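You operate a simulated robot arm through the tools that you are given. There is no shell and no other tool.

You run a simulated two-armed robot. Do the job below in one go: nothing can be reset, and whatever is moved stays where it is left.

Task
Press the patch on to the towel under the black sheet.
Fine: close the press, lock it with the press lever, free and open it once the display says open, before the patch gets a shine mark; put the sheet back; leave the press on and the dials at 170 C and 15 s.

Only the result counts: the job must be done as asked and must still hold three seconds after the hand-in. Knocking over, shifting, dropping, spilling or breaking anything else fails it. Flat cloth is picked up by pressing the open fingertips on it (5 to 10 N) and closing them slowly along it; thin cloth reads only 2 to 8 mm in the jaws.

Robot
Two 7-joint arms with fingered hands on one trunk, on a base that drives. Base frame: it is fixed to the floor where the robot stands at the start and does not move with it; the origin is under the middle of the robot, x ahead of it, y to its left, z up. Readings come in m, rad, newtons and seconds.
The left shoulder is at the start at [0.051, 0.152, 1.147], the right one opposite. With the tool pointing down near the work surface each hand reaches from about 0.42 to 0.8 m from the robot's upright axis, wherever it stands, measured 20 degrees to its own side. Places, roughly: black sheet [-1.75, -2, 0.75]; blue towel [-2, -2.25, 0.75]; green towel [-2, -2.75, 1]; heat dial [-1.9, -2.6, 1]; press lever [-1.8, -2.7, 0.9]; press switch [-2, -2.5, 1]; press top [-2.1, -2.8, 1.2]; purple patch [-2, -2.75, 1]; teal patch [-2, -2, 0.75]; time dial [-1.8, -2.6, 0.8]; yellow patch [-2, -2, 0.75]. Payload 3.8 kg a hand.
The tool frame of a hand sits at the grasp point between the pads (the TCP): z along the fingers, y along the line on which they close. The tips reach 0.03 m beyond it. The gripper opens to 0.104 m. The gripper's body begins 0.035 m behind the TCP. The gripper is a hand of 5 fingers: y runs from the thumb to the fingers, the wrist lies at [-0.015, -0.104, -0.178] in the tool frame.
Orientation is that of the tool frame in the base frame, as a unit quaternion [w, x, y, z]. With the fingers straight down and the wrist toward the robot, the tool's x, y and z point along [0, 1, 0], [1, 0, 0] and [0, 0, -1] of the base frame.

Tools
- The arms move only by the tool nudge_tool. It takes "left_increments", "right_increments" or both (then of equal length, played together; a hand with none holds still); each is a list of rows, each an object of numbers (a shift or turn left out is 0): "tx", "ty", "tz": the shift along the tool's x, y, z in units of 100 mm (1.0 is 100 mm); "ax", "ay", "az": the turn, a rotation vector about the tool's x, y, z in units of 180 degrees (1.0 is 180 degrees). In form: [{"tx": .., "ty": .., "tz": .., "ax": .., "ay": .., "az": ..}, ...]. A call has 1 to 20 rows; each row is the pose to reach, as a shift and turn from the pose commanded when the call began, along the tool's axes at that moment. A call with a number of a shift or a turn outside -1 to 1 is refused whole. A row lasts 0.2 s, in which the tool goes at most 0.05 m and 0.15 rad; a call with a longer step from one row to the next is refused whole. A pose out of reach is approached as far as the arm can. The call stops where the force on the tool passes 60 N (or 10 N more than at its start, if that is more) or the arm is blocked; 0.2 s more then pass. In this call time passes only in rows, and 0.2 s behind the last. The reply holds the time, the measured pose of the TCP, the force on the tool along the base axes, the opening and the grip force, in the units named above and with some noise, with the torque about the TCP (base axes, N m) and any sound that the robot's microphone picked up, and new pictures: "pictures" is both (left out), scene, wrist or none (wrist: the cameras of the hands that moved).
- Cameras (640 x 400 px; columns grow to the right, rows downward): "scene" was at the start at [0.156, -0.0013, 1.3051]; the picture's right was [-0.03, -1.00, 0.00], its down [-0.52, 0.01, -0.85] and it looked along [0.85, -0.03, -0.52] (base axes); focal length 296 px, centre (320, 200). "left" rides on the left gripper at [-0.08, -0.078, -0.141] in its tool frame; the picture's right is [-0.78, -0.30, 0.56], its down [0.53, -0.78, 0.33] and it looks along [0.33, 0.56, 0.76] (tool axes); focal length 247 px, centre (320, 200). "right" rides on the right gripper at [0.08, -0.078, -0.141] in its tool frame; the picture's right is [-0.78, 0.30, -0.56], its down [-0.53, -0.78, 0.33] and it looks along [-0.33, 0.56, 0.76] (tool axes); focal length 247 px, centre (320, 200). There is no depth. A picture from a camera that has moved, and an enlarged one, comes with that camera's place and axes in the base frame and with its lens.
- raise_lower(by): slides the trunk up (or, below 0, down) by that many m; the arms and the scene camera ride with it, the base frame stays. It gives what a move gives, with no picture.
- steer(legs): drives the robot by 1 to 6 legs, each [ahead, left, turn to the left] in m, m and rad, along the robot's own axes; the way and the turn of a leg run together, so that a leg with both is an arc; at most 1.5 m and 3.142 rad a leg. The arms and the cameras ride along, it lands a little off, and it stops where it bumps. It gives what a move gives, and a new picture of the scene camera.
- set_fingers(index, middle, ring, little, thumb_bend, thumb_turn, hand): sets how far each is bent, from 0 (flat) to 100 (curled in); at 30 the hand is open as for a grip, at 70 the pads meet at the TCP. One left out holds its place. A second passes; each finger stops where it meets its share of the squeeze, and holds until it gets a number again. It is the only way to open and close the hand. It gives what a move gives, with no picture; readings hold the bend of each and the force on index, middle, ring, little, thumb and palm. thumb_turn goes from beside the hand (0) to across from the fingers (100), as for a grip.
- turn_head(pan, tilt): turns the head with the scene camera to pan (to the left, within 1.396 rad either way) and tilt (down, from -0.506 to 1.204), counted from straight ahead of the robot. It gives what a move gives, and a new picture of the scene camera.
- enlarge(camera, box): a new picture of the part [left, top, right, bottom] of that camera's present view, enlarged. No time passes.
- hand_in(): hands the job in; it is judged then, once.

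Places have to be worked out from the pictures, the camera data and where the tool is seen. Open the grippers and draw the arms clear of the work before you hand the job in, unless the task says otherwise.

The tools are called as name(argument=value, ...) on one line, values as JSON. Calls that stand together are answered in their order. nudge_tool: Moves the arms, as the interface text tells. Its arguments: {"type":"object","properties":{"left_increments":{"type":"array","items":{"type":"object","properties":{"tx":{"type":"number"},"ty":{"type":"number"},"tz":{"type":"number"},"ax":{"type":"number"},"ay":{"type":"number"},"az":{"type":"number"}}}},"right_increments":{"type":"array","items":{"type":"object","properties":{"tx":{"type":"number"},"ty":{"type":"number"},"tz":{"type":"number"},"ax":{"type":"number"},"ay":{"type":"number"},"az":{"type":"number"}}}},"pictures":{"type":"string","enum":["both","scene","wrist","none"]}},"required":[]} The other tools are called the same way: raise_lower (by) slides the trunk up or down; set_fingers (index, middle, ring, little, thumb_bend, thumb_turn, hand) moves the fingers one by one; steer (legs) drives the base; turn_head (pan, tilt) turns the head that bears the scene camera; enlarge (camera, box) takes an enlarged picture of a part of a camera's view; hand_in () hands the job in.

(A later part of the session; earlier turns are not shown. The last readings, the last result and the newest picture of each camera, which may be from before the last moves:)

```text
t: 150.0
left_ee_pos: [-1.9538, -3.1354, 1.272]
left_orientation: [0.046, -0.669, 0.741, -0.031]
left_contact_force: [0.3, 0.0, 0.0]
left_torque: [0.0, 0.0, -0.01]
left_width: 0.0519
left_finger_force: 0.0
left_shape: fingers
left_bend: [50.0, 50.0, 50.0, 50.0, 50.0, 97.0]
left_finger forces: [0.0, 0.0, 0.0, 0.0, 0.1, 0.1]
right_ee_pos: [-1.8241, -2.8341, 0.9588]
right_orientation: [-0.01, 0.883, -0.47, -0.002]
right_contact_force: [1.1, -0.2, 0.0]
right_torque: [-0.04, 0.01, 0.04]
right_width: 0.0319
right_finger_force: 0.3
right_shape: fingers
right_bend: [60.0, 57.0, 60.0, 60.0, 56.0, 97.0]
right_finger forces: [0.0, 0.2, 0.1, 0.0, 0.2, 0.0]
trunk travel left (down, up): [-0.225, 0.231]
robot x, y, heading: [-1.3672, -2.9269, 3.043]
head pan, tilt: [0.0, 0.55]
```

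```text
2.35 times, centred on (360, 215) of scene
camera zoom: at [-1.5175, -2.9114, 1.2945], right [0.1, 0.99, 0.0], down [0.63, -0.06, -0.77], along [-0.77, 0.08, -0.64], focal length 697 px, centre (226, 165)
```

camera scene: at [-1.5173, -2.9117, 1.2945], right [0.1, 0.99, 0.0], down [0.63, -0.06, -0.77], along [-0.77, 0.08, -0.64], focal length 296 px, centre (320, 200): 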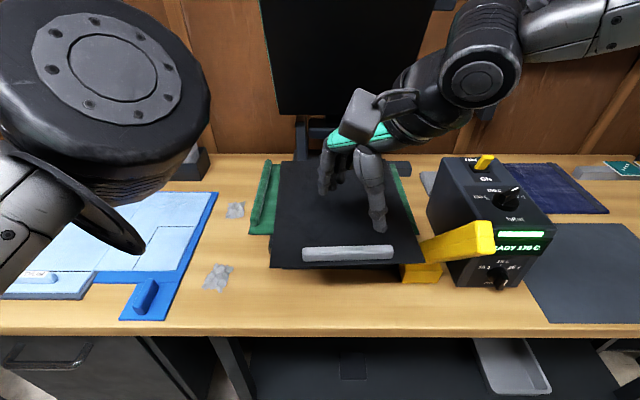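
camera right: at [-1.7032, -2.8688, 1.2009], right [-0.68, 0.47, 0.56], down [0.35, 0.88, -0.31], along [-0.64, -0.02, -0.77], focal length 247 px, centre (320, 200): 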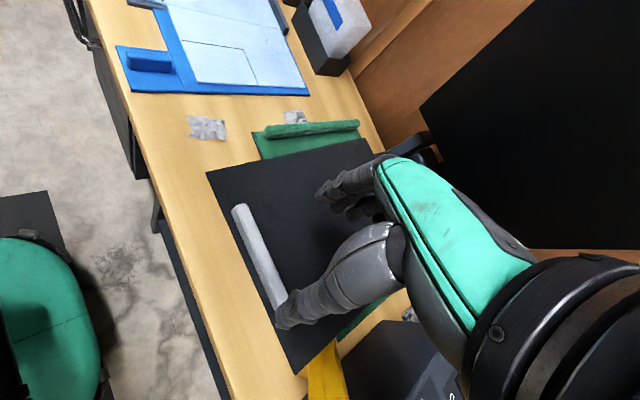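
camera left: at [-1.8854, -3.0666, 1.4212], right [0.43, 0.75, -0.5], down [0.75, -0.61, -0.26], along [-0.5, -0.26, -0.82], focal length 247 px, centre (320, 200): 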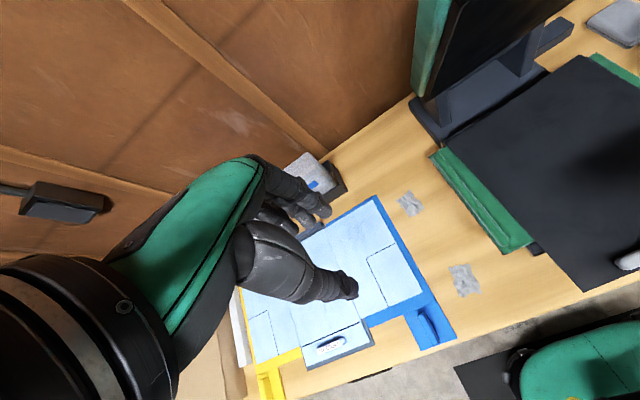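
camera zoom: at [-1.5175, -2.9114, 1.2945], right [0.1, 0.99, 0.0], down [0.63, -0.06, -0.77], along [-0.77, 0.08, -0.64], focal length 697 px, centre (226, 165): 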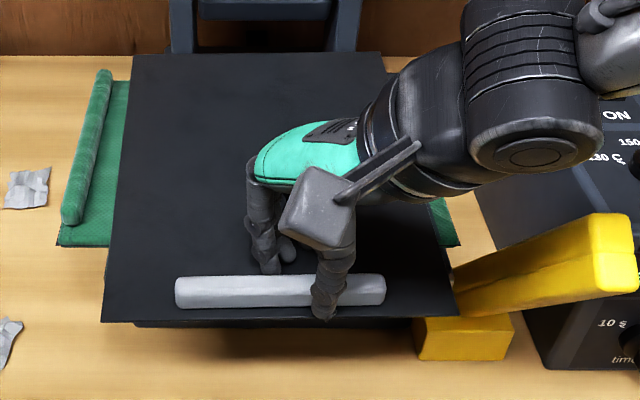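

Squeezing at a 40° offset could twist the sheet into the lever; earlier a ~20–27° offset with moderate squeeze held steady. I raise 8 mm, open slightly, and rotate the hand 18° clockwise before gripping.

nudge_tool(right_increments=[{"tz": -0.1}], pictures="none")

set_fingers(hand="right", index=52, middle=52, ring=52, little=52, thumb_bend=48)

nudge_tool(right_increments=[{"az": 0.035}, {"az": 0.07}, {"az": 0.1}], pictures="scene")

enlarge(camera="right", box=[160, 100, 480, 340])

enlarge(camera="scene", box=[240, 130, 480, 300])

```text
t: 150.4
left_ee_pos: [-1.9534, -3.1344, 1.2712]
left_orientation: [0.045, -0.67, 0.74, -0.03]
left_contact_force: [0.4, 0.2, -0.5]
left_torque: [-0.02, -0.01, 0.0]
left_width: 0.0521
left_finger_force: 0.0
left_shape: fingers
left_bend: [50.0, 50.0, 50.0, 50.0, 50.0, 97.0]
left_finger forces: [0.0, 0.0, 0.1, 0.0, 0.1, 0.0]
right_ee_pos: [-1.8221, -2.8322, 0.9686]
right_orientation: [-0.01, 0.883, -0.47, -0.002]
right_contact_force: [-0.9, -0.5, 0.3]
right_torque: [0.02, 0.0, -0.02]
right_width: 0.032
right_finger_force: 0.1
right_shape: fingers
right_bend: [60.0, 57.0, 60.0, 60.0, 56.0, 97.0]
right_finger forces: [0.1, 0.0, 0.0, 0.1, 0.1, 0.0]
trunk travel left (down, up): [-0.225, 0.231]
robot x, y, heading: [-1.3705, -2.9297, 3.04]
head pan, tilt: [0.0, 0.55]
```

```text
t: 151.4
left_ee_pos: [-1.9538, -3.1347, 1.2707]
left_orientation: [0.045, -0.67, 0.74, -0.03]
left_contact_force: [0.4, -1.0, 0.7]
left_torque: [0.0, -0.01, 0.0]
left_width: 0.0519
left_finger_force: 0.0
left_shape: fingers
left_bend: [50.0, 50.0, 50.0, 50.0, 50.0, 97.0]
left_finger forces: [0.0, 0.1, 0.1, 0.0, 0.1, 0.0]
right_ee_pos: [-1.823, -2.8319, 0.9695]
right_orientation: [-0.01, 0.882, -0.47, -0.003]
right_contact_force: [-0.9, 0.9, 0.2]
right_torque: [0.05, 0.02, 0.02]
right_width: 0.0514
right_finger_force: 0.1
right_shape: fingers
right_bend: [52.0, 52.0, 52.0, 52.0, 48.0, 97.0]
right_finger forces: [0.1, 0.0, 0.1, 0.0, 0.0, 0.1]
trunk travel left (down, up): [-0.225, 0.231]
robot x, y, heading: [-1.3661, -2.9268, 3.04]
head pan, tilt: [0.0, 0.55]
```

```text
t: 152.2
left_ee_pos: [-1.9526, -3.1352, 1.2703]
left_orientation: [0.045, -0.669, 0.741, -0.031]
left_contact_force: [0.4, -0.8, 0.5]
left_torque: [0.0, -0.02, -0.03]
left_width: 0.0521
left_finger_force: 0.1
left_shape: fingers
left_bend: [50.0, 50.0, 50.0, 50.0, 50.0, 97.0]
left_finger forces: [0.0, 0.1, 0.0, 0.1, 0.1, 0.0]
right_ee_pos: [-1.8238, -2.8339, 0.9682]
right_orientation: [-0.008, 0.798, -0.603, -0.003]
right_contact_force: [0.0, -0.6, 0.7]
right_torque: [0.01, -0.01, -0.01]
right_width: 0.0516
right_finger_force: 0.0
right_shape: fingers
right_bend: [52.0, 52.0, 52.0, 52.0, 48.0, 97.0]
right_finger forces: [0.0, 0.1, 0.0, 0.0, 0.1, 0.0]
trunk travel left (down, up): [-0.225, 0.231]
robot x, y, heading: [-1.3689, -2.9304, 3.043]
head pan, tilt: [0.0, 0.55]
camera scene: at [-1.5176, -2.9115, 1.2945], right [0.1, 0.99, 0.0], down [0.63, -0.06, -0.77], along [-0.77, 0.08, -0.64], focal length 296 px, centre (320, 200)
```

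scene: 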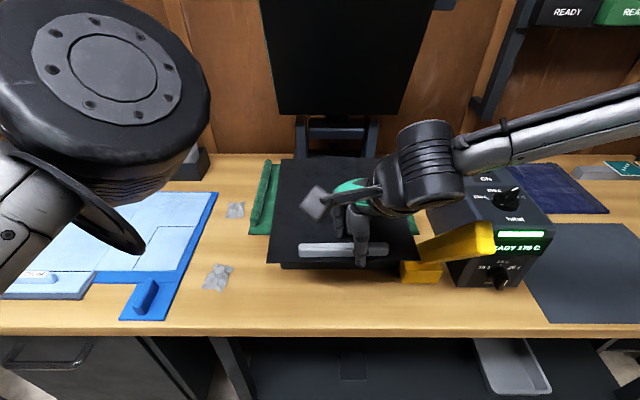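

```text
1.67 times, centred on (320, 220) of right
camera zoom: at [-1.7289, -2.8921, 1.1082], right [-0.5, 0.65, 0.57], down [0.6, 0.73, -0.31], along [-0.62, 0.18, -0.76], focal length 412 px, centre (320, 167)
```

zoom: 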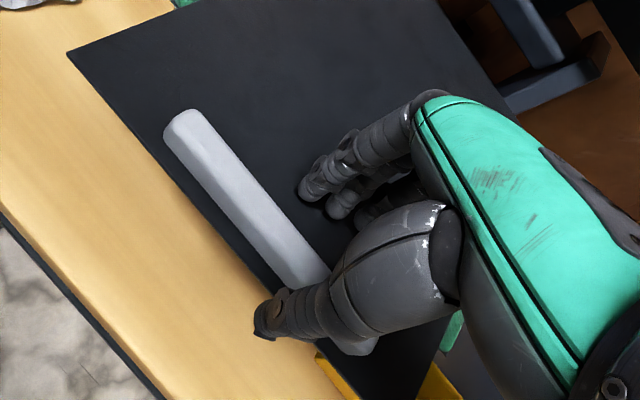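

```text
2.35 times, centred on (360, 215) of scene
camera zoom: at [-1.5176, -2.9115, 1.2945], right [0.1, 0.99, 0.0], down [0.63, -0.06, -0.77], along [-0.77, 0.08, -0.64], focal length 697 px, centre (226, 165)
```

zoom: 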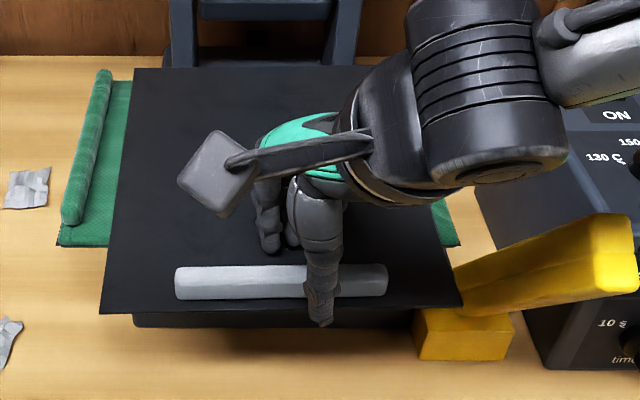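

Now the hand is ~24° off the bar and centred on it. I close to ~60, lower to z≈0.949, and then grip.

set_fingers(hand="right", index=61, middle=60, ring=61, little=60, thumb_bend=57)

nudge_tool(right_increments=[{"tz": 0.12}, {"tz": 0.2}], pictures="none")

set_fingers(hand="right", index=70, middle=70, ring=68, little=64, thumb_bend=64)

enlarge(camera="scene", box=[240, 130, 480, 300])

enlarge(camera="right", box=[160, 100, 480, 340])

```text
t: 153.2
left_ee_pos: [-1.9531, -3.135, 1.2707]
left_orientation: [0.046, -0.67, 0.741, -0.031]
left_contact_force: [-0.6, -0.4, 0.5]
left_torque: [-0.01, -0.01, -0.01]
left_width: 0.052
left_finger_force: 0.1
left_shape: fingers
left_bend: [50.0, 50.0, 50.0, 50.0, 50.0, 97.0]
left_finger forces: [0.1, 0.1, 0.0, 0.0, 0.1, 0.0]
right_ee_pos: [-1.825, -2.8342, 0.9682]
right_orientation: [-0.01, 0.798, -0.602, -0.002]
right_contact_force: [0.4, 0.7, 0.0]
right_torque: [0.02, -0.02, 0.02]
right_width: 0.0304
right_finger_force: 0.1
right_shape: fingers
right_bend: [61.0, 60.0, 61.0, 60.0, 56.0, 97.0]
right_finger forces: [0.1, 0.1, 0.0, 0.1, 0.0, 0.0]
trunk travel left (down, up): [-0.225, 0.231]
robot x, y, heading: [-1.3665, -2.9293, 3.038]
head pan, tilt: [0.0, 0.55]
```

```text
t: 153.8
left_ee_pos: [-1.9537, -3.1351, 1.2711]
left_orientation: [0.045, -0.67, 0.74, -0.03]
left_contact_force: [-0.3, 0.1, -0.4]
left_torque: [0.0, 0.02, -0.02]
left_width: 0.0517
left_finger_force: 0.2
left_shape: fingers
left_bend: [50.0, 50.0, 50.0, 50.0, 50.0, 97.0]
left_finger forces: [0.0, 0.0, 0.0, 0.0, 0.0, 0.1]
right_ee_pos: [-1.8237, -2.834, 0.9465]
right_orientation: [-0.009, 0.798, -0.602, -0.003]
right_contact_force: [0.8, -0.5, 0.8]
right_torque: [0.02, 0.0, -0.01]
right_width: 0.0309
right_finger_force: 0.5
right_shape: fingers
right_bend: [61.0, 60.0, 61.0, 60.0, 56.0, 97.0]
right_finger forces: [0.0, 1.0, 0.0, 0.0, 0.1, 0.0]
trunk travel left (down, up): [-0.225, 0.231]
robot x, y, heading: [-1.365, -2.9311, 3.044]
head pan, tilt: [0.0, 0.55]
```

```text
t: 154.8
left_ee_pos: [-1.9536, -3.1359, 1.2721]
left_orientation: [0.045, -0.67, 0.74, -0.029]
left_contact_force: [-0.2, -1.0, 0.1]
left_torque: [-0.02, -0.02, -0.01]
left_width: 0.0517
left_finger_force: 0.1
left_shape: fingers
left_bend: [50.0, 50.0, 50.0, 50.0, 50.0, 97.0]
left_finger forces: [0.0, 0.1, 0.0, 0.0, 0.1, 0.0]
right_ee_pos: [-1.8236, -2.8336, 0.9469]
right_orientation: [-0.01, 0.799, -0.602, -0.003]
right_contact_force: [0.1, -0.7, 1.0]
right_torque: [0.0, -0.03, -0.01]
right_width: 0.0151
right_finger_force: 1.8
right_shape: fingers
right_bend: [68.0, 70.0, 68.0, 64.0, 61.0, 97.0]
right_finger forces: [1.5, 0.0, 0.1, 0.1, 2.2, 0.0]
trunk travel left (down, up): [-0.225, 0.231]
robot x, y, heading: [-1.3632, -2.9287, 3.044]
head pan, tilt: [0.0, 0.55]
```

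```text
2.35 times, centred on (360, 215) of scene
camera zoom: at [-1.5173, -2.9114, 1.2945], right [0.1, 0.99, 0.0], down [0.63, -0.06, -0.77], along [-0.77, 0.08, -0.64], focal length 697 px, centre (226, 165)
```

zoom: 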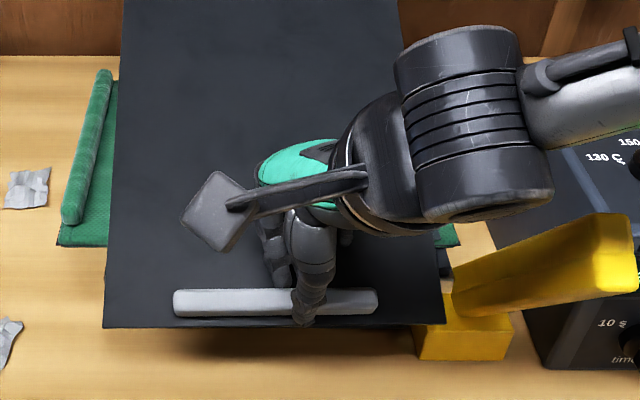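

```text
1.67 times, centred on (320, 220) of right
camera zoom: at [-1.7289, -2.8919, 1.088], right [-0.5, 0.65, 0.57], down [0.6, 0.73, -0.31], along [-0.62, 0.18, -0.76], focal length 412 px, centre (320, 167)
```

zoom: 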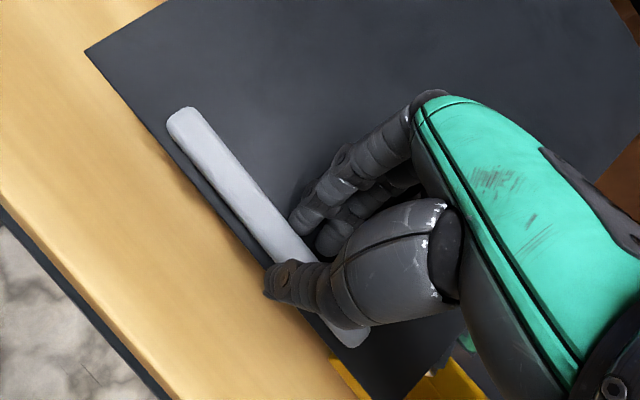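

The fingertips pressed the sheet and tipped its back up a bit. I loosen, raise 7 mm so it drops flat, and re-close higher on the bar.

set_fingers(hand="right", index=62, middle=62, ring=62, little=62, thumb_bend=57)

nudge_tool(right_increments=[{"tz": -0.07}], pictures="none")

enlarge(camera="scene", box=[240, 130, 480, 300])

```text
t: 155.8
left_ee_pos: [-1.9538, -3.1359, 1.2718]
left_orientation: [0.046, -0.671, 0.74, -0.029]
left_contact_force: [0.1, 0.6, -0.6]
left_torque: [0.03, -0.04, 0.0]
left_width: 0.0519
left_finger_force: 0.2
left_shape: fingers
left_bend: [50.0, 50.0, 50.0, 50.0, 50.0, 97.0]
left_finger forces: [0.1, 0.0, 0.0, 0.0, 0.1, 0.0]
right_ee_pos: [-1.8242, -2.8342, 0.9468]
right_orientation: [-0.009, 0.798, -0.603, -0.002]
right_contact_force: [0.7, 0.1, 1.4]
right_torque: [0.01, 0.02, 0.03]
right_width: 0.028
right_finger_force: 0.8
right_shape: fingers
right_bend: [62.0, 63.0, 62.0, 62.0, 56.0, 97.0]
right_finger forces: [0.2, 1.0, 0.1, 0.0, 0.0, 0.0]
trunk travel left (down, up): [-0.225, 0.231]
robot x, y, heading: [-1.3641, -2.9294, 3.044]
head pan, tilt: [0.0, 0.55]
```

```text
t: 156.2
left_ee_pos: [-1.9541, -3.1352, 1.2713]
left_orientation: [0.045, -0.67, 0.741, -0.03]
left_contact_force: [0.2, -0.9, -0.5]
left_torque: [0.02, 0.04, -0.03]
left_width: 0.0517
left_finger_force: 0.0
left_shape: fingers
left_bend: [50.0, 50.0, 50.0, 50.0, 50.0, 97.0]
left_finger forces: [0.1, 0.0, 0.1, 0.0, 0.1, 0.0]
right_ee_pos: [-1.8237, -2.8346, 0.9554]
right_orientation: [-0.01, 0.798, -0.603, -0.003]
right_contact_force: [-0.4, -0.1, 1.0]
right_torque: [-0.01, 0.03, -0.01]
right_width: 0.0285
right_finger_force: 0.2
right_shape: fingers
right_bend: [62.0, 62.0, 62.0, 62.0, 56.0, 97.0]
right_finger forces: [0.0, 0.3, 0.0, 0.1, 0.0, 0.0]
trunk travel left (down, up): [-0.225, 0.231]
robot x, y, heading: [-1.3691, -2.9303, 3.041]
head pan, tilt: [0.0, 0.55]
```

```text
2.35 times, centred on (360, 215) of scene
camera zoom: at [-1.5171, -2.9115, 1.2946], right [0.1, 0.99, 0.0], down [0.63, -0.06, -0.77], along [-0.77, 0.08, -0.64], focal length 697 px, centre (226, 165)
```

zoom: 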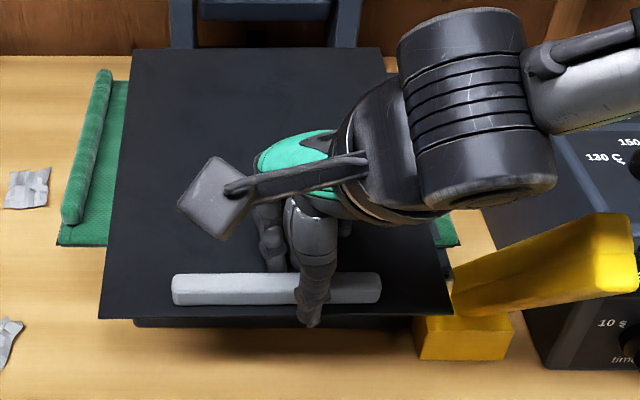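

Nearly flat. I raise 3 mm more and close on the bar.

nudge_tool(right_increments=[{"tz": -0.03}], pictures="none")

set_fingers(hand="right", index=73, middle=74, ring=72, little=68, thumb_bend=69)

enlarge(camera="scene", box=[240, 130, 480, 300])

enlarge(camera="right", box=[160, 100, 480, 340])

```text
t: 156.6
left_ee_pos: [-1.9549, -3.1356, 1.271]
left_orientation: [0.046, -0.669, 0.741, -0.031]
left_contact_force: [-0.8, -0.1, 0.7]
left_torque: [-0.03, 0.03, -0.03]
left_width: 0.0519
left_finger_force: 0.0
left_shape: fingers
left_bend: [50.0, 50.0, 50.0, 50.0, 50.0, 97.0]
left_finger forces: [0.0, 0.0, 0.0, 0.0, 0.1, 0.1]
right_ee_pos: [-1.8241, -2.834, 0.957]
right_orientation: [-0.009, 0.798, -0.602, -0.003]
right_contact_force: [-0.2, -0.4, 0.3]
right_torque: [-0.02, 0.02, -0.02]
right_width: 0.0282
right_finger_force: 0.1
right_shape: fingers
right_bend: [62.0, 62.0, 62.0, 62.0, 56.0, 97.0]
right_finger forces: [0.0, 0.2, 0.0, 0.0, 0.1, 0.1]
trunk travel left (down, up): [-0.225, 0.231]
robot x, y, heading: [-1.3695, -2.9282, 3.042]
head pan, tilt: [0.0, 0.55]
```

```text
t: 157.6
left_ee_pos: [-1.9551, -3.1349, 1.2708]
left_orientation: [0.046, -0.67, 0.741, -0.03]
left_contact_force: [0.0, 0.1, 0.4]
left_torque: [0.02, -0.05, -0.02]
left_width: 0.0516
left_finger_force: 0.1
left_shape: fingers
left_bend: [50.0, 50.0, 50.0, 50.0, 50.0, 97.0]
left_finger forces: [0.1, 0.0, 0.1, 0.0, 0.0, 0.0]
right_ee_pos: [-1.823, -2.8342, 0.9581]
right_orientation: [-0.01, 0.798, -0.602, -0.003]
right_contact_force: [0.1, 0.4, 0.9]
right_torque: [0.02, -0.08, 0.01]
right_width: 0.0137
right_finger_force: 7.2
right_shape: fingers
right_bend: [72.0, 73.0, 72.0, 68.0, 62.0, 97.0]
right_finger forces: [4.5, 2.0, 0.0, 0.0, 6.6, 0.0]
trunk travel left (down, up): [-0.225, 0.231]
robot x, y, heading: [-1.367, -2.9302, 3.043]
head pan, tilt: [0.0, 0.55]
```

```text
2.35 times, centred on (360, 215) of scene
camera zoom: at [-1.5175, -2.9114, 1.2945], right [0.1, 0.99, 0.0], down [0.63, -0.06, -0.77], along [-0.77, 0.08, -0.64], focal length 697 px, centre (226, 165)
```

zoom: 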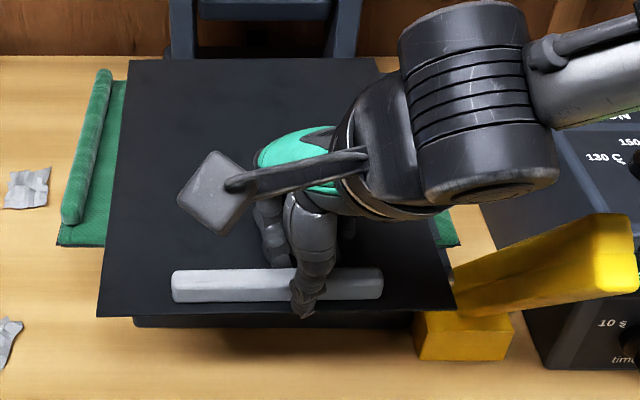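

```text
1.67 times, centred on (320, 220) of right
camera zoom: at [-1.729, -2.8926, 1.0982], right [-0.5, 0.65, 0.57], down [0.6, 0.73, -0.31], along [-0.62, 0.18, -0.76], focal length 412 px, centre (320, 167)
```

zoom: 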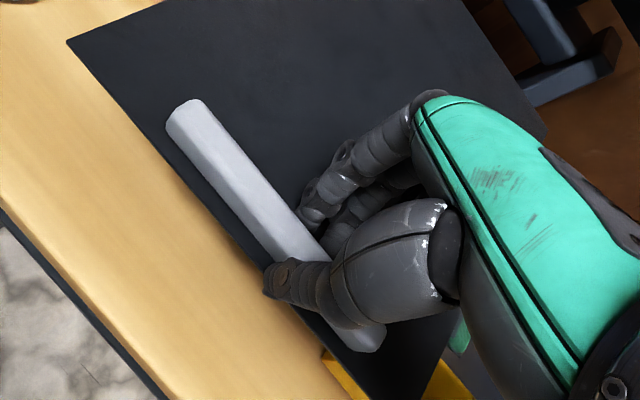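

The bar is pinched (4.5/2/6.6 N) with the sheet flat and straight. I tighten a little and lift 1.5 cm.

set_fingers(hand="right", index=75, middle=77, ring=72, little=68, thumb_bend=73)

nudge_tool(right_increments=[{"tz": -0.08}, {"tz": -0.15}], pictures="scene")

enlarge(camera="scene", box=[240, 130, 480, 300])

enlarge(camera="right", box=[0, 0, 640, 400])

```text
t: 158.6
left_ee_pos: [-1.9535, -3.1352, 1.2719]
left_orientation: [0.045, -0.67, 0.74, -0.031]
left_contact_force: [-0.3, 0.3, 0.5]
left_torque: [-0.03, 0.02, 0.02]
left_width: 0.0518
left_finger_force: 0.0
left_shape: fingers
left_bend: [50.0, 50.0, 50.0, 50.0, 50.0, 97.0]
left_finger forces: [0.1, 0.0, 0.1, 0.0, 0.1, 0.1]
right_ee_pos: [-1.8242, -2.8343, 0.9563]
right_orientation: [-0.009, 0.798, -0.602, -0.002]
right_contact_force: [-0.2, -1.0, -1.2]
right_torque: [0.04, -0.05, 0.02]
right_width: 0.0126
right_finger_force: 11.0
right_shape: fingers
right_bend: [74.0, 76.0, 72.0, 68.0, 63.0, 96.0]
right_finger forces: [6.8, 4.2, 0.0, 0.0, 11.1, 0.0]
trunk travel left (down, up): [-0.225, 0.231]
robot x, y, heading: [-1.3628, -2.926, 3.039]
head pan, tilt: [0.0, 0.55]
```

```text
t: 159.2
left_ee_pos: [-1.9544, -3.1354, 1.271]
left_orientation: [0.045, -0.67, 0.74, -0.03]
left_contact_force: [0.2, 0.7, 0.0]
left_torque: [-0.03, 0.01, 0.01]
left_width: 0.0516
left_finger_force: 0.1
left_shape: fingers
left_bend: [50.0, 50.0, 50.0, 50.0, 50.0, 97.0]
left_finger forces: [0.0, 0.1, 0.0, 0.0, 0.1, 0.0]
right_ee_pos: [-1.8237, -2.8349, 0.9721]
right_orientation: [-0.01, 0.798, -0.602, -0.003]
right_contact_force: [-0.1, 0.4, -1.4]
right_torque: [0.02, -0.04, -0.01]
right_width: 0.0125
right_finger_force: 10.9
right_shape: fingers
right_bend: [74.0, 76.0, 72.0, 68.0, 63.0, 96.0]
right_finger forces: [6.8, 4.2, 0.0, 0.0, 10.9, 0.0]
trunk travel left (down, up): [-0.225, 0.231]
robot x, y, heading: [-1.366, -2.9283, 3.043]
head pan, tilt: [0.0, 0.55]
camera scene: at [-1.5173, -2.9115, 1.2945], right [0.1, 0.99, 0.0], down [0.63, -0.06, -0.77], along [-0.77, 0.08, -0.64], focal length 296 px, centre (320, 200)
```

scene: 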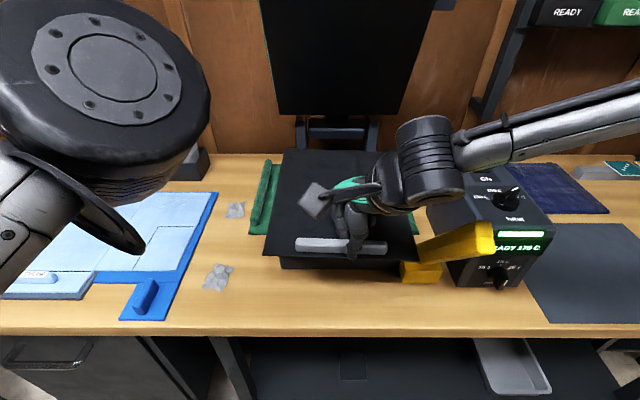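

```text
2.35 times, centred on (360, 215) of scene
camera zoom: at [-1.5173, -2.9115, 1.2945], right [0.1, 0.99, 0.0], down [0.63, -0.06, -0.77], along [-0.77, 0.08, -0.64], focal length 697 px, centre (226, 165)
```

zoom: 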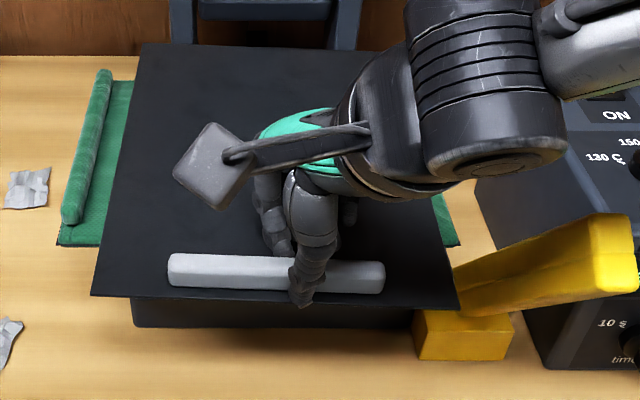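

```text
1.00 times, centred on (320, 200) of right (not enlarged: the box is as wide or as high as the picture)
camera zoom: at [-1.7284, -2.8936, 1.1123], right [-0.5, 0.65, 0.57], down [0.6, 0.73, -0.31], along [-0.62, 0.18, -0.76], focal length 247 px, centre (320, 200)
```

zoom: 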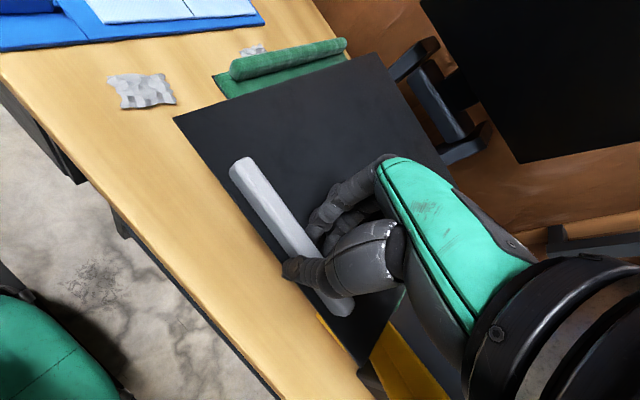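

The sheet is lifted level and straight. I raise 1 cm more and back straight out 0.15 m, away from the lever and the hot plate.

nudge_tool(right_increments=[{"tz": -0.1}], pictures="none")

steer(legs=[[-0.15, 0.0, 0.0]])

enlarge(camera="scene", box=[230, 110, 450, 270])

```text
t: 159.6
left_ee_pos: [-1.9537, -3.1357, 1.2706]
left_orientation: [0.045, -0.671, 0.74, -0.03]
left_contact_force: [0.2, -0.3, 0.5]
left_torque: [0.02, 0.01, -0.01]
left_width: 0.0519
left_finger_force: 0.0
left_shape: fingers
left_bend: [50.0, 50.0, 50.0, 50.0, 50.0, 97.0]
left_finger forces: [0.0, 0.0, 0.0, 0.0, 0.0, 0.1]
right_ee_pos: [-1.8235, -2.8366, 0.9817]
right_orientation: [-0.01, 0.798, -0.603, -0.003]
right_contact_force: [-0.6, 0.4, -0.7]
right_torque: [0.01, -0.11, -0.04]
right_width: 0.0124
right_finger_force: 10.2
right_shape: fingers
right_bend: [74.0, 76.0, 72.0, 68.0, 63.0, 96.0]
right_finger forces: [6.8, 4.1, 0.0, 0.0, 11.0, 0.0]
trunk travel left (down, up): [-0.225, 0.231]
robot x, y, heading: [-1.3667, -2.9273, 3.039]
head pan, tilt: [0.0, 0.55]
```

```text
t: 160.9
left_ee_pos: [-1.8107, -3.1505, 1.2701]
left_orientation: [0.047, -0.67, 0.74, -0.032]
left_contact_force: [0.2, 0.8, -0.6]
left_torque: [0.0, 0.02, -0.01]
left_width: 0.0517
left_finger_force: 0.0
left_shape: fingers
left_bend: [50.0, 50.0, 50.0, 50.0, 50.0, 97.0]
left_finger forces: [0.1, 0.0, 0.0, 0.1, 0.0, 0.0]
right_ee_pos: [-1.6801, -2.8501, 0.9815]
right_orientation: [-0.01, 0.798, -0.602, -0.002]
right_contact_force: [-0.7, -0.1, -1.0]
right_torque: [-0.04, -0.05, 0.0]
right_width: 0.0126
right_finger_force: 11.3
right_shape: fingers
right_bend: [74.0, 76.0, 72.0, 68.0, 63.0, 96.0]
right_finger forces: [6.7, 4.3, 0.0, 0.0, 11.1, 0.0]
trunk travel left (down, up): [-0.225, 0.231]
robot x, y, heading: [-1.2195, -2.9425, 3.04]
head pan, tilt: [0.0, 0.55]
camera scene: at [-1.3742, -2.9261, 1.2941], right [0.1, 0.99, 0.0], down [0.64, -0.06, -0.77], along [-0.77, 0.08, -0.64], focal length 296 px, centre (320, 200)
```

scene: 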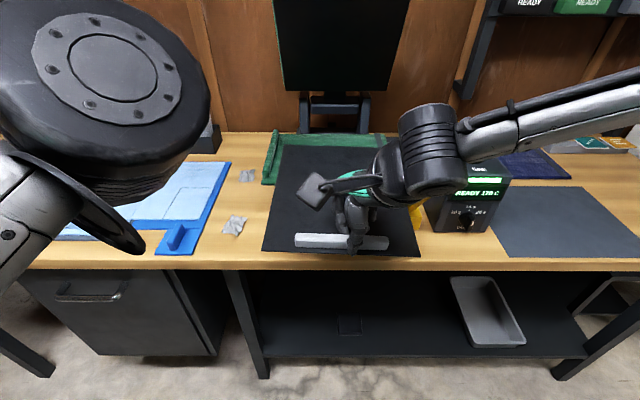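

```text
2.50 times, centred on (340, 190) of scene
camera zoom: at [-1.3742, -2.9261, 1.2941], right [0.1, 0.99, 0.0], down [0.64, -0.06, -0.77], along [-0.77, 0.08, -0.64], focal length 740 px, centre (270, 225)
```

zoom: 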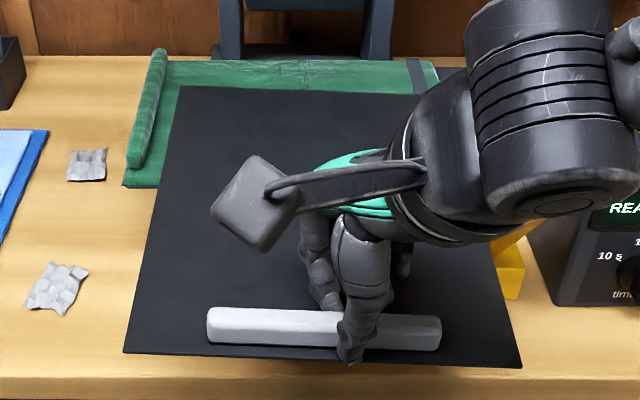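

Clear of the press. I back another 0.25 m, then check the patch on the towel.

steer(legs=[[-0.25, 0.0, 0.0]])

enlarge(camera="scene", box=[230, 60, 430, 200])

```text
t: 162.8
left_ee_pos: [-1.5587, -3.1747, 1.27]
left_orientation: [0.045, -0.669, 0.741, -0.031]
left_contact_force: [-0.2, -0.4, -0.2]
left_torque: [-0.02, 0.0, 0.02]
left_width: 0.0517
left_finger_force: 0.0
left_shape: fingers
left_bend: [50.0, 50.0, 50.0, 50.0, 50.0, 97.0]
left_finger forces: [0.1, 0.1, 0.0, 0.1, 0.1, 0.1]
right_ee_pos: [-1.4268, -2.8749, 0.9806]
right_orientation: [-0.01, 0.797, -0.603, -0.002]
right_contact_force: [-0.1, -0.8, -0.7]
right_torque: [-0.03, -0.08, 0.0]
right_width: 0.0123
right_finger_force: 11.5
right_shape: fingers
right_bend: [74.0, 76.0, 72.0, 68.0, 63.0, 96.0]
right_finger forces: [6.8, 4.3, 0.1, 0.0, 11.0, 0.0]
trunk travel left (down, up): [-0.225, 0.231]
robot x, y, heading: [-0.9672, -2.9693, 3.039]
head pan, tilt: [0.0, 0.55]
camera scene: at [-1.1216, -2.9516, 1.2943], right [0.1, 0.99, 0.0], down [0.63, -0.07, -0.77], along [-0.77, 0.08, -0.64], focal length 296 px, centre (320, 200)
```

scene: 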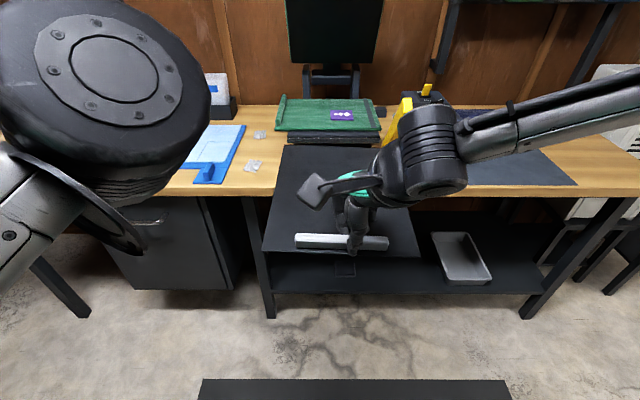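

```text
2.86 times, centred on (330, 130) of scene
camera zoom: at [-1.1216, -2.9516, 1.2943], right [0.1, 0.99, 0.0], down [0.63, -0.07, -0.77], along [-0.77, 0.08, -0.64], focal length 846 px, centre (291, 400)
```

zoom: 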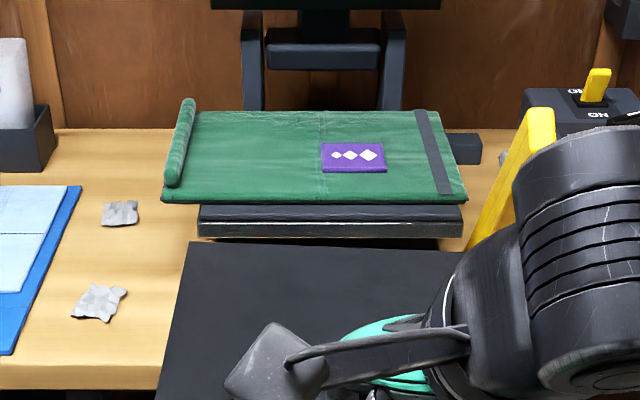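

The patch sits in place and looks bonded. Now I carry the sheet back: strafe right ~0.775 m in front of the bench with the sheet held clear.

steer(legs=[[0.0, -0.775, 0.0]])

turn_head(pan=-0.2, tilt=0.6)

enlarge(camera="right", box=[0, 0, 640, 400])

```text
t: 167.0
left_ee_pos: [-1.4737, -2.3844, 1.2691]
left_orientation: [0.045, -0.667, 0.743, -0.03]
left_contact_force: [-0.4, -0.8, -0.3]
left_torque: [-0.02, -0.03, -0.01]
left_width: 0.0519
left_finger_force: 0.0
left_shape: fingers
left_bend: [50.0, 50.0, 50.0, 50.0, 50.0, 97.0]
left_finger forces: [0.0, 0.0, 0.1, 0.1, 0.0, 0.1]
right_ee_pos: [-1.34, -2.0868, 0.981]
right_orientation: [-0.009, 0.795, -0.607, -0.002]
right_contact_force: [-0.5, -0.2, -1.2]
right_torque: [-0.01, -0.06, -0.01]
right_width: 0.0127
right_finger_force: 11.2
right_shape: fingers
right_bend: [74.0, 76.0, 72.0, 68.0, 63.0, 96.0]
right_finger forces: [6.8, 4.1, 0.1, 0.0, 11.0, 0.0]
trunk travel left (down, up): [-0.225, 0.231]
robot x, y, heading: [-0.8846, -2.1867, 3.032]
head pan, tilt: [0.0, 0.55]
camera scene: at [-1.0319, -2.1596, 1.2936], right [0.11, 0.99, -0.01], down [0.63, -0.07, -0.77], along [-0.77, 0.08, -0.64], focal length 296 px, centre (320, 200)
```

scene: 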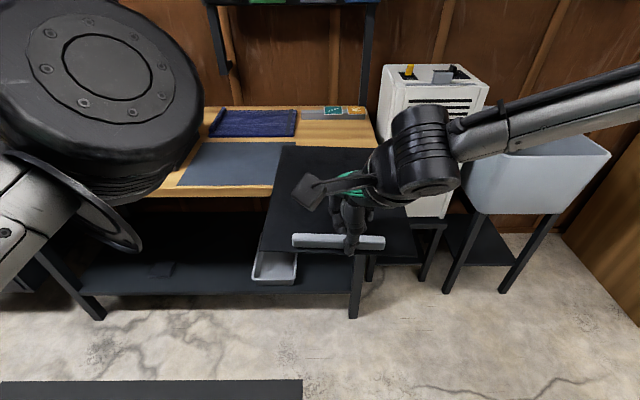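

```text
t: 167.7
left_ee_pos: [-1.4762, -2.3898, 1.2671]
left_orientation: [0.046, -0.667, 0.743, -0.03]
left_contact_force: [-0.5, 0.1, 0.3]
left_torque: [0.03, 0.02, 0.04]
left_width: 0.0521
left_finger_force: 0.0
left_shape: fingers
left_bend: [50.0, 50.0, 50.0, 50.0, 50.0, 97.0]
left_finger forces: [0.0, 0.0, 0.1, 0.0, 0.0, 0.1]
right_ee_pos: [-1.3421, -2.0904, 0.9806]
right_orientation: [-0.012, 0.795, -0.606, -0.004]
right_contact_force: [0.0, -0.2, -0.7]
right_torque: [-0.01, -0.08, 0.03]
right_width: 0.0125
right_finger_force: 11.1
right_shape: fingers
right_bend: [74.0, 76.0, 72.0, 68.0, 63.0, 96.0]
right_finger forces: [6.8, 4.3, 0.0, 0.0, 11.1, 0.0]
trunk travel left (down, up): [-0.225, 0.231]
robot x, y, heading: [-0.8862, -2.1848, 3.032]
head pan, tilt: [-0.201, 0.6]
camera scene: at [-1.0261, -2.142, 1.2895], right [0.3, 0.95, 0.02], down [0.65, -0.19, -0.74], along [-0.7, 0.24, -0.67], focal length 296 px, centre (320, 200)
```

scene: 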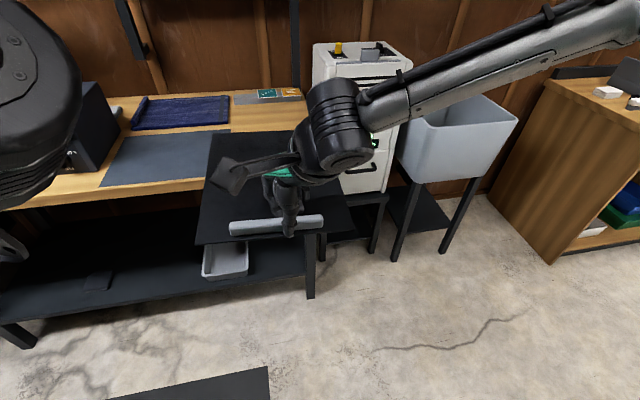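

```text
1.00 times, centred on (320, 200) of right (not enlarged: the box is as wide or as high as the picture)
camera zoom: at [-1.2478, -2.1498, 1.1201], right [-0.5, 0.66, 0.57], down [0.61, 0.73, -0.31], along [-0.62, 0.19, -0.76], focal length 247 px, centre (320, 200)
```

zoom: 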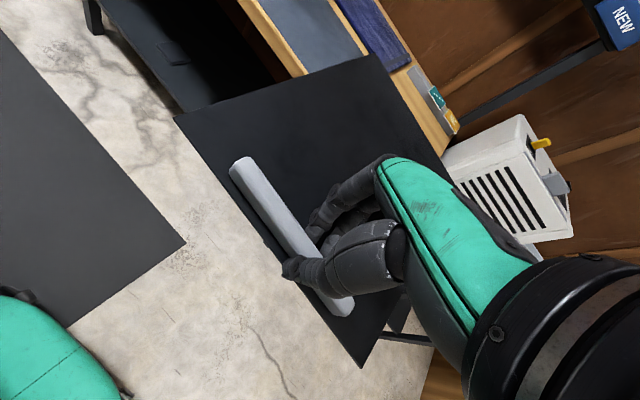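

I raise the sheet 5 cm with a 3.5° counter-clockwise trim, then drive ahead 0.33 m and 3 cm right toward its old place.

nudge_tool(right_increments=[{"tz": -0.25, "az": -0.01}, {"tz": -0.5, "az": -0.02}], pictures="none")

steer(legs=[[0.33, -0.03, 0.008]])

enlarge(camera="scene", box=[180, 60, 400, 260])

enlarge(camera="right", box=[0, 0, 640, 400])

```text
t: 168.3
left_ee_pos: [-1.4747, -2.389, 1.2679]
left_orientation: [0.047, -0.667, 0.743, -0.029]
left_contact_force: [1.9, 0.6, -0.7]
left_torque: [0.03, 0.01, 0.03]
left_width: 0.0515
left_finger_force: 0.1
left_shape: fingers
left_bend: [50.0, 50.0, 50.0, 50.0, 50.0, 97.0]
left_finger forces: [0.0, 0.0, 0.0, 0.0, 0.0, 0.0]
right_ee_pos: [-1.3419, -2.0912, 1.0302]
right_orientation: [-0.012, 0.815, -0.579, -0.003]
right_contact_force: [0.1, 0.6, -1.3]
right_torque: [-0.03, -0.08, -0.03]
right_width: 0.0124
right_finger_force: 11.2
right_shape: fingers
right_bend: [74.0, 76.0, 72.0, 68.0, 63.0, 96.0]
right_finger forces: [6.9, 4.3, 0.0, 0.0, 11.2, 0.0]
trunk travel left (down, up): [-0.225, 0.231]
robot x, y, heading: [-0.8853, -2.1833, 3.035]
head pan, tilt: [-0.201, 0.6]
```

```text
t: 170.5
left_ee_pos: [-1.7975, -2.3309, 1.2676]
left_orientation: [0.047, -0.67, 0.74, -0.031]
left_contact_force: [-0.2, 0.3, 0.8]
left_torque: [-0.01, -0.02, -0.04]
left_width: 0.052
left_finger_force: 0.1
left_shape: fingers
left_bend: [50.0, 50.0, 50.0, 50.0, 50.0, 97.0]
left_finger forces: [0.0, 0.1, 0.0, 0.0, 0.0, 0.0]
right_ee_pos: [-1.6671, -2.0293, 1.0322]
right_orientation: [-0.01, 0.817, -0.576, -0.003]
right_contact_force: [-0.6, -0.2, -0.4]
right_torque: [0.0, -0.04, 0.05]
right_width: 0.0126
right_finger_force: 11.1
right_shape: fingers
right_bend: [74.0, 76.0, 72.0, 68.0, 63.0, 96.0]
right_finger forces: [6.8, 4.2, 0.0, 0.0, 11.2, 0.1]
trunk travel left (down, up): [-0.225, 0.231]
robot x, y, heading: [-1.2086, -2.1164, 3.038]
head pan, tilt: [-0.201, 0.6]
camera scene: at [-1.3493, -2.0788, 1.2897], right [0.3, 0.96, 0.02], down [0.65, -0.18, -0.74], along [-0.7, 0.23, -0.67], focal length 296 px, centre (320, 200)
```

scene: 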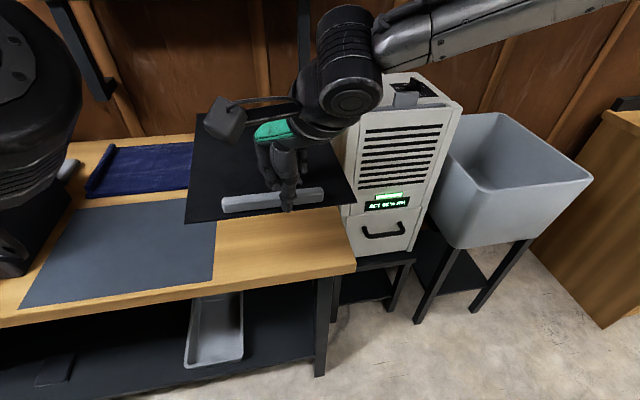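

```text
2.00 times, centred on (290, 160) of scene
camera zoom: at [-1.3493, -2.0788, 1.2897], right [0.3, 0.96, 0.02], down [0.65, -0.18, -0.74], along [-0.7, 0.23, -0.67], focal length 592 px, centre (380, 280)
```

zoom: 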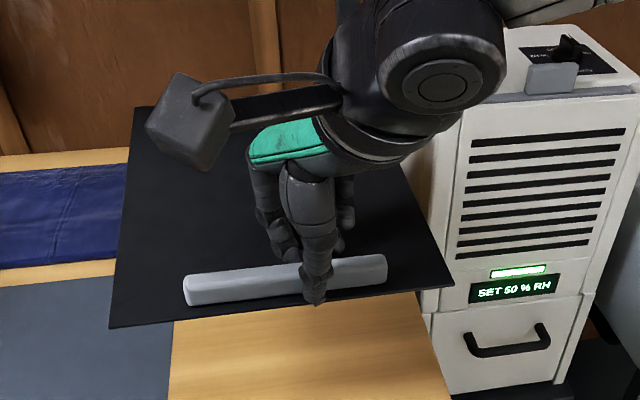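

```text
1.00 times, centred on (320, 200) of right (not enlarged: the box is as wide or as high as the picture)
camera zoom: at [-1.5689, -2.0831, 1.1718], right [-0.54, 0.62, 0.57], down [0.56, 0.77, -0.31], along [-0.63, 0.15, -0.76], focal length 247 px, centre (320, 200)
```

zoom: 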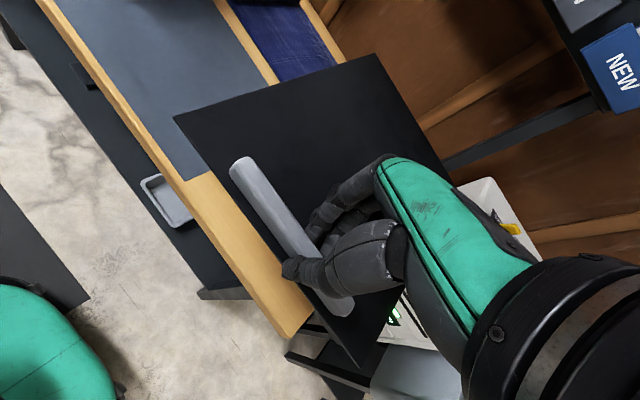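

I move the remaining ~5 cm ahead/right with the arm and lower to z≈0.94 for a position check.

nudge_tool(right_increments=[{"tx": -0.15, "ty": 0.19}, {"tx": -0.305, "ty": 0.379}, {"tx": -0.305, "ty": 0.379, "tz": 0.4}, {"tx": -0.305, "ty": 0.379, "tz": 0.8}, {"tx": -0.305, "ty": 0.379, "tz": 1.0}], pictures="both")

enlarge(camera="scene", box=[170, 100, 390, 280])

```text
t: 171.7
left_ee_pos: [-1.8015, -2.3351, 1.2652]
left_orientation: [0.049, -0.67, 0.74, -0.028]
left_contact_force: [-0.4, 0.0, -0.2]
left_torque: [0.01, -0.01, 0.02]
left_width: 0.052
left_finger_force: 0.2
left_shape: fingers
left_bend: [50.0, 50.0, 50.0, 50.0, 50.0, 97.0]
left_finger forces: [0.0, 0.1, 0.0, 0.0, 0.1, 0.0]
right_ee_pos: [-1.715, -2.0159, 0.9311]
right_orientation: [-0.015, 0.817, -0.576, -0.003]
right_contact_force: [-0.4, 0.3, -0.5]
right_torque: [0.0, -0.05, -0.01]
right_width: 0.0121
right_finger_force: 11.0
right_shape: fingers
right_bend: [74.0, 76.0, 72.0, 68.0, 63.0, 96.0]
right_finger forces: [6.7, 4.2, 0.0, 0.0, 10.9, 0.0]
trunk travel left (down, up): [-0.225, 0.231]
robot x, y, heading: [-1.2089, -2.1173, 3.046]
head pan, tilt: [-0.201, 0.6]
camera scene: at [-1.3502, -2.0785, 1.2895], right [0.3, 0.96, 0.02], down [0.65, -0.18, -0.74], along [-0.7, 0.23, -0.67], focal length 296 px, centre (320, 200)
camera right: at [-1.6164, -2.0687, 1.0718], right [-0.55, 0.62, 0.57], down [0.56, 0.77, -0.31], along [-0.63, 0.15, -0.76], focal length 247 px, centre (320, 200)
```

scene: 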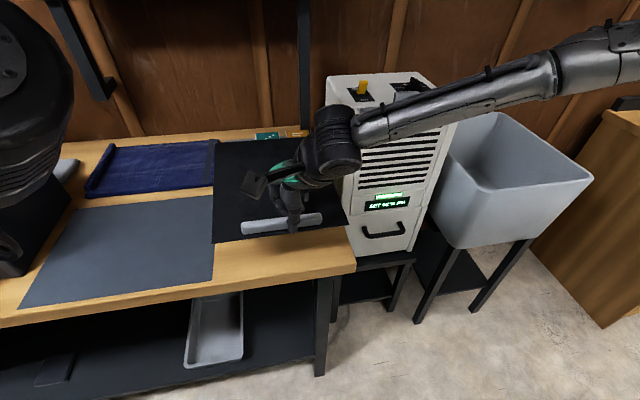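
right: 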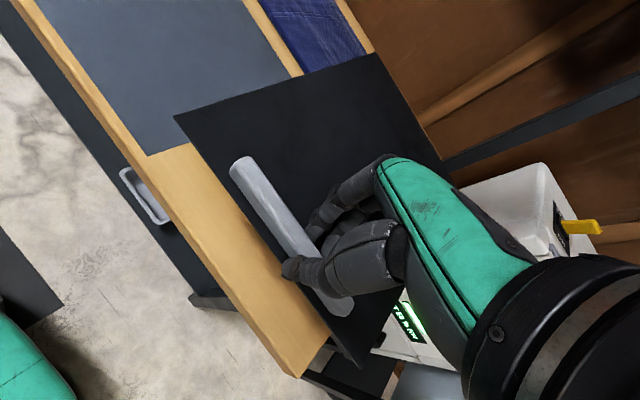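

```text
2.22 times, centred on (280, 190) of scene
camera zoom: at [-1.3502, -2.0785, 1.2895], right [0.3, 0.96, 0.02], down [0.65, -0.18, -0.74], along [-0.7, 0.23, -0.67], focal length 658 px, centre (409, 222)
```

zoom: 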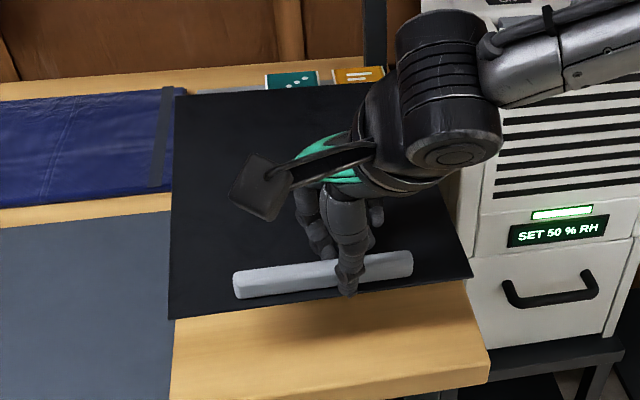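

Sheet front corners compute to (-1.718,-2.155) and (-1.693,-1.908) – within ~4 mm of the original places, with matching yaw. I lower straight down.

nudge_tool(right_increments=[{"tz": 0.3}, {"tz": 0.6}, {"tz": 0.8}], pictures="scene")

enlarge(camera="scene", box=[170, 100, 390, 280])

```text
t: 172.5
left_ee_pos: [-1.8002, -2.3358, 1.2661]
left_orientation: [0.049, -0.67, 0.74, -0.028]
left_contact_force: [-0.2, -0.2, -0.8]
left_torque: [0.01, -0.03, -0.02]
left_width: 0.052
left_finger_force: 0.1
left_shape: fingers
left_bend: [50.0, 50.0, 50.0, 50.0, 50.0, 97.0]
left_finger forces: [0.0, 0.1, 0.0, 0.0, 0.0, 0.1]
right_ee_pos: [-1.7127, -2.0133, 0.851]
right_orientation: [-0.013, 0.817, -0.576, -0.004]
right_contact_force: [-0.8, 0.4, -0.5]
right_torque: [-0.03, -0.08, 0.0]
right_width: 0.0123
right_finger_force: 10.8
right_shape: fingers
right_bend: [74.0, 76.0, 72.0, 68.0, 63.0, 96.0]
right_finger forces: [6.8, 4.2, 0.1, 0.1, 10.9, 0.0]
trunk travel left (down, up): [-0.225, 0.231]
robot x, y, heading: [-1.2106, -2.1195, 3.043]
head pan, tilt: [-0.201, 0.6]
camera scene: at [-1.3502, -2.0786, 1.2895], right [0.3, 0.96, 0.02], down [0.65, -0.18, -0.74], along [-0.7, 0.23, -0.67], focal length 296 px, centre (320, 200)
```

scene: 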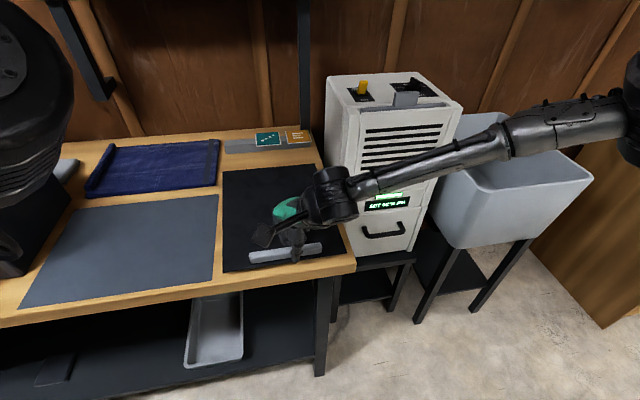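

```text
2.22 times, centred on (280, 190) of scene
camera zoom: at [-1.3502, -2.0786, 1.2895], right [0.3, 0.96, 0.02], down [0.65, -0.18, -0.74], along [-0.7, 0.23, -0.67], focal length 658 px, centre (409, 222)
```

zoom: 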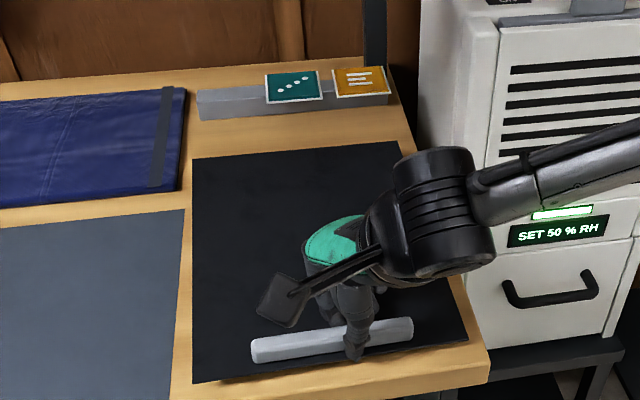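

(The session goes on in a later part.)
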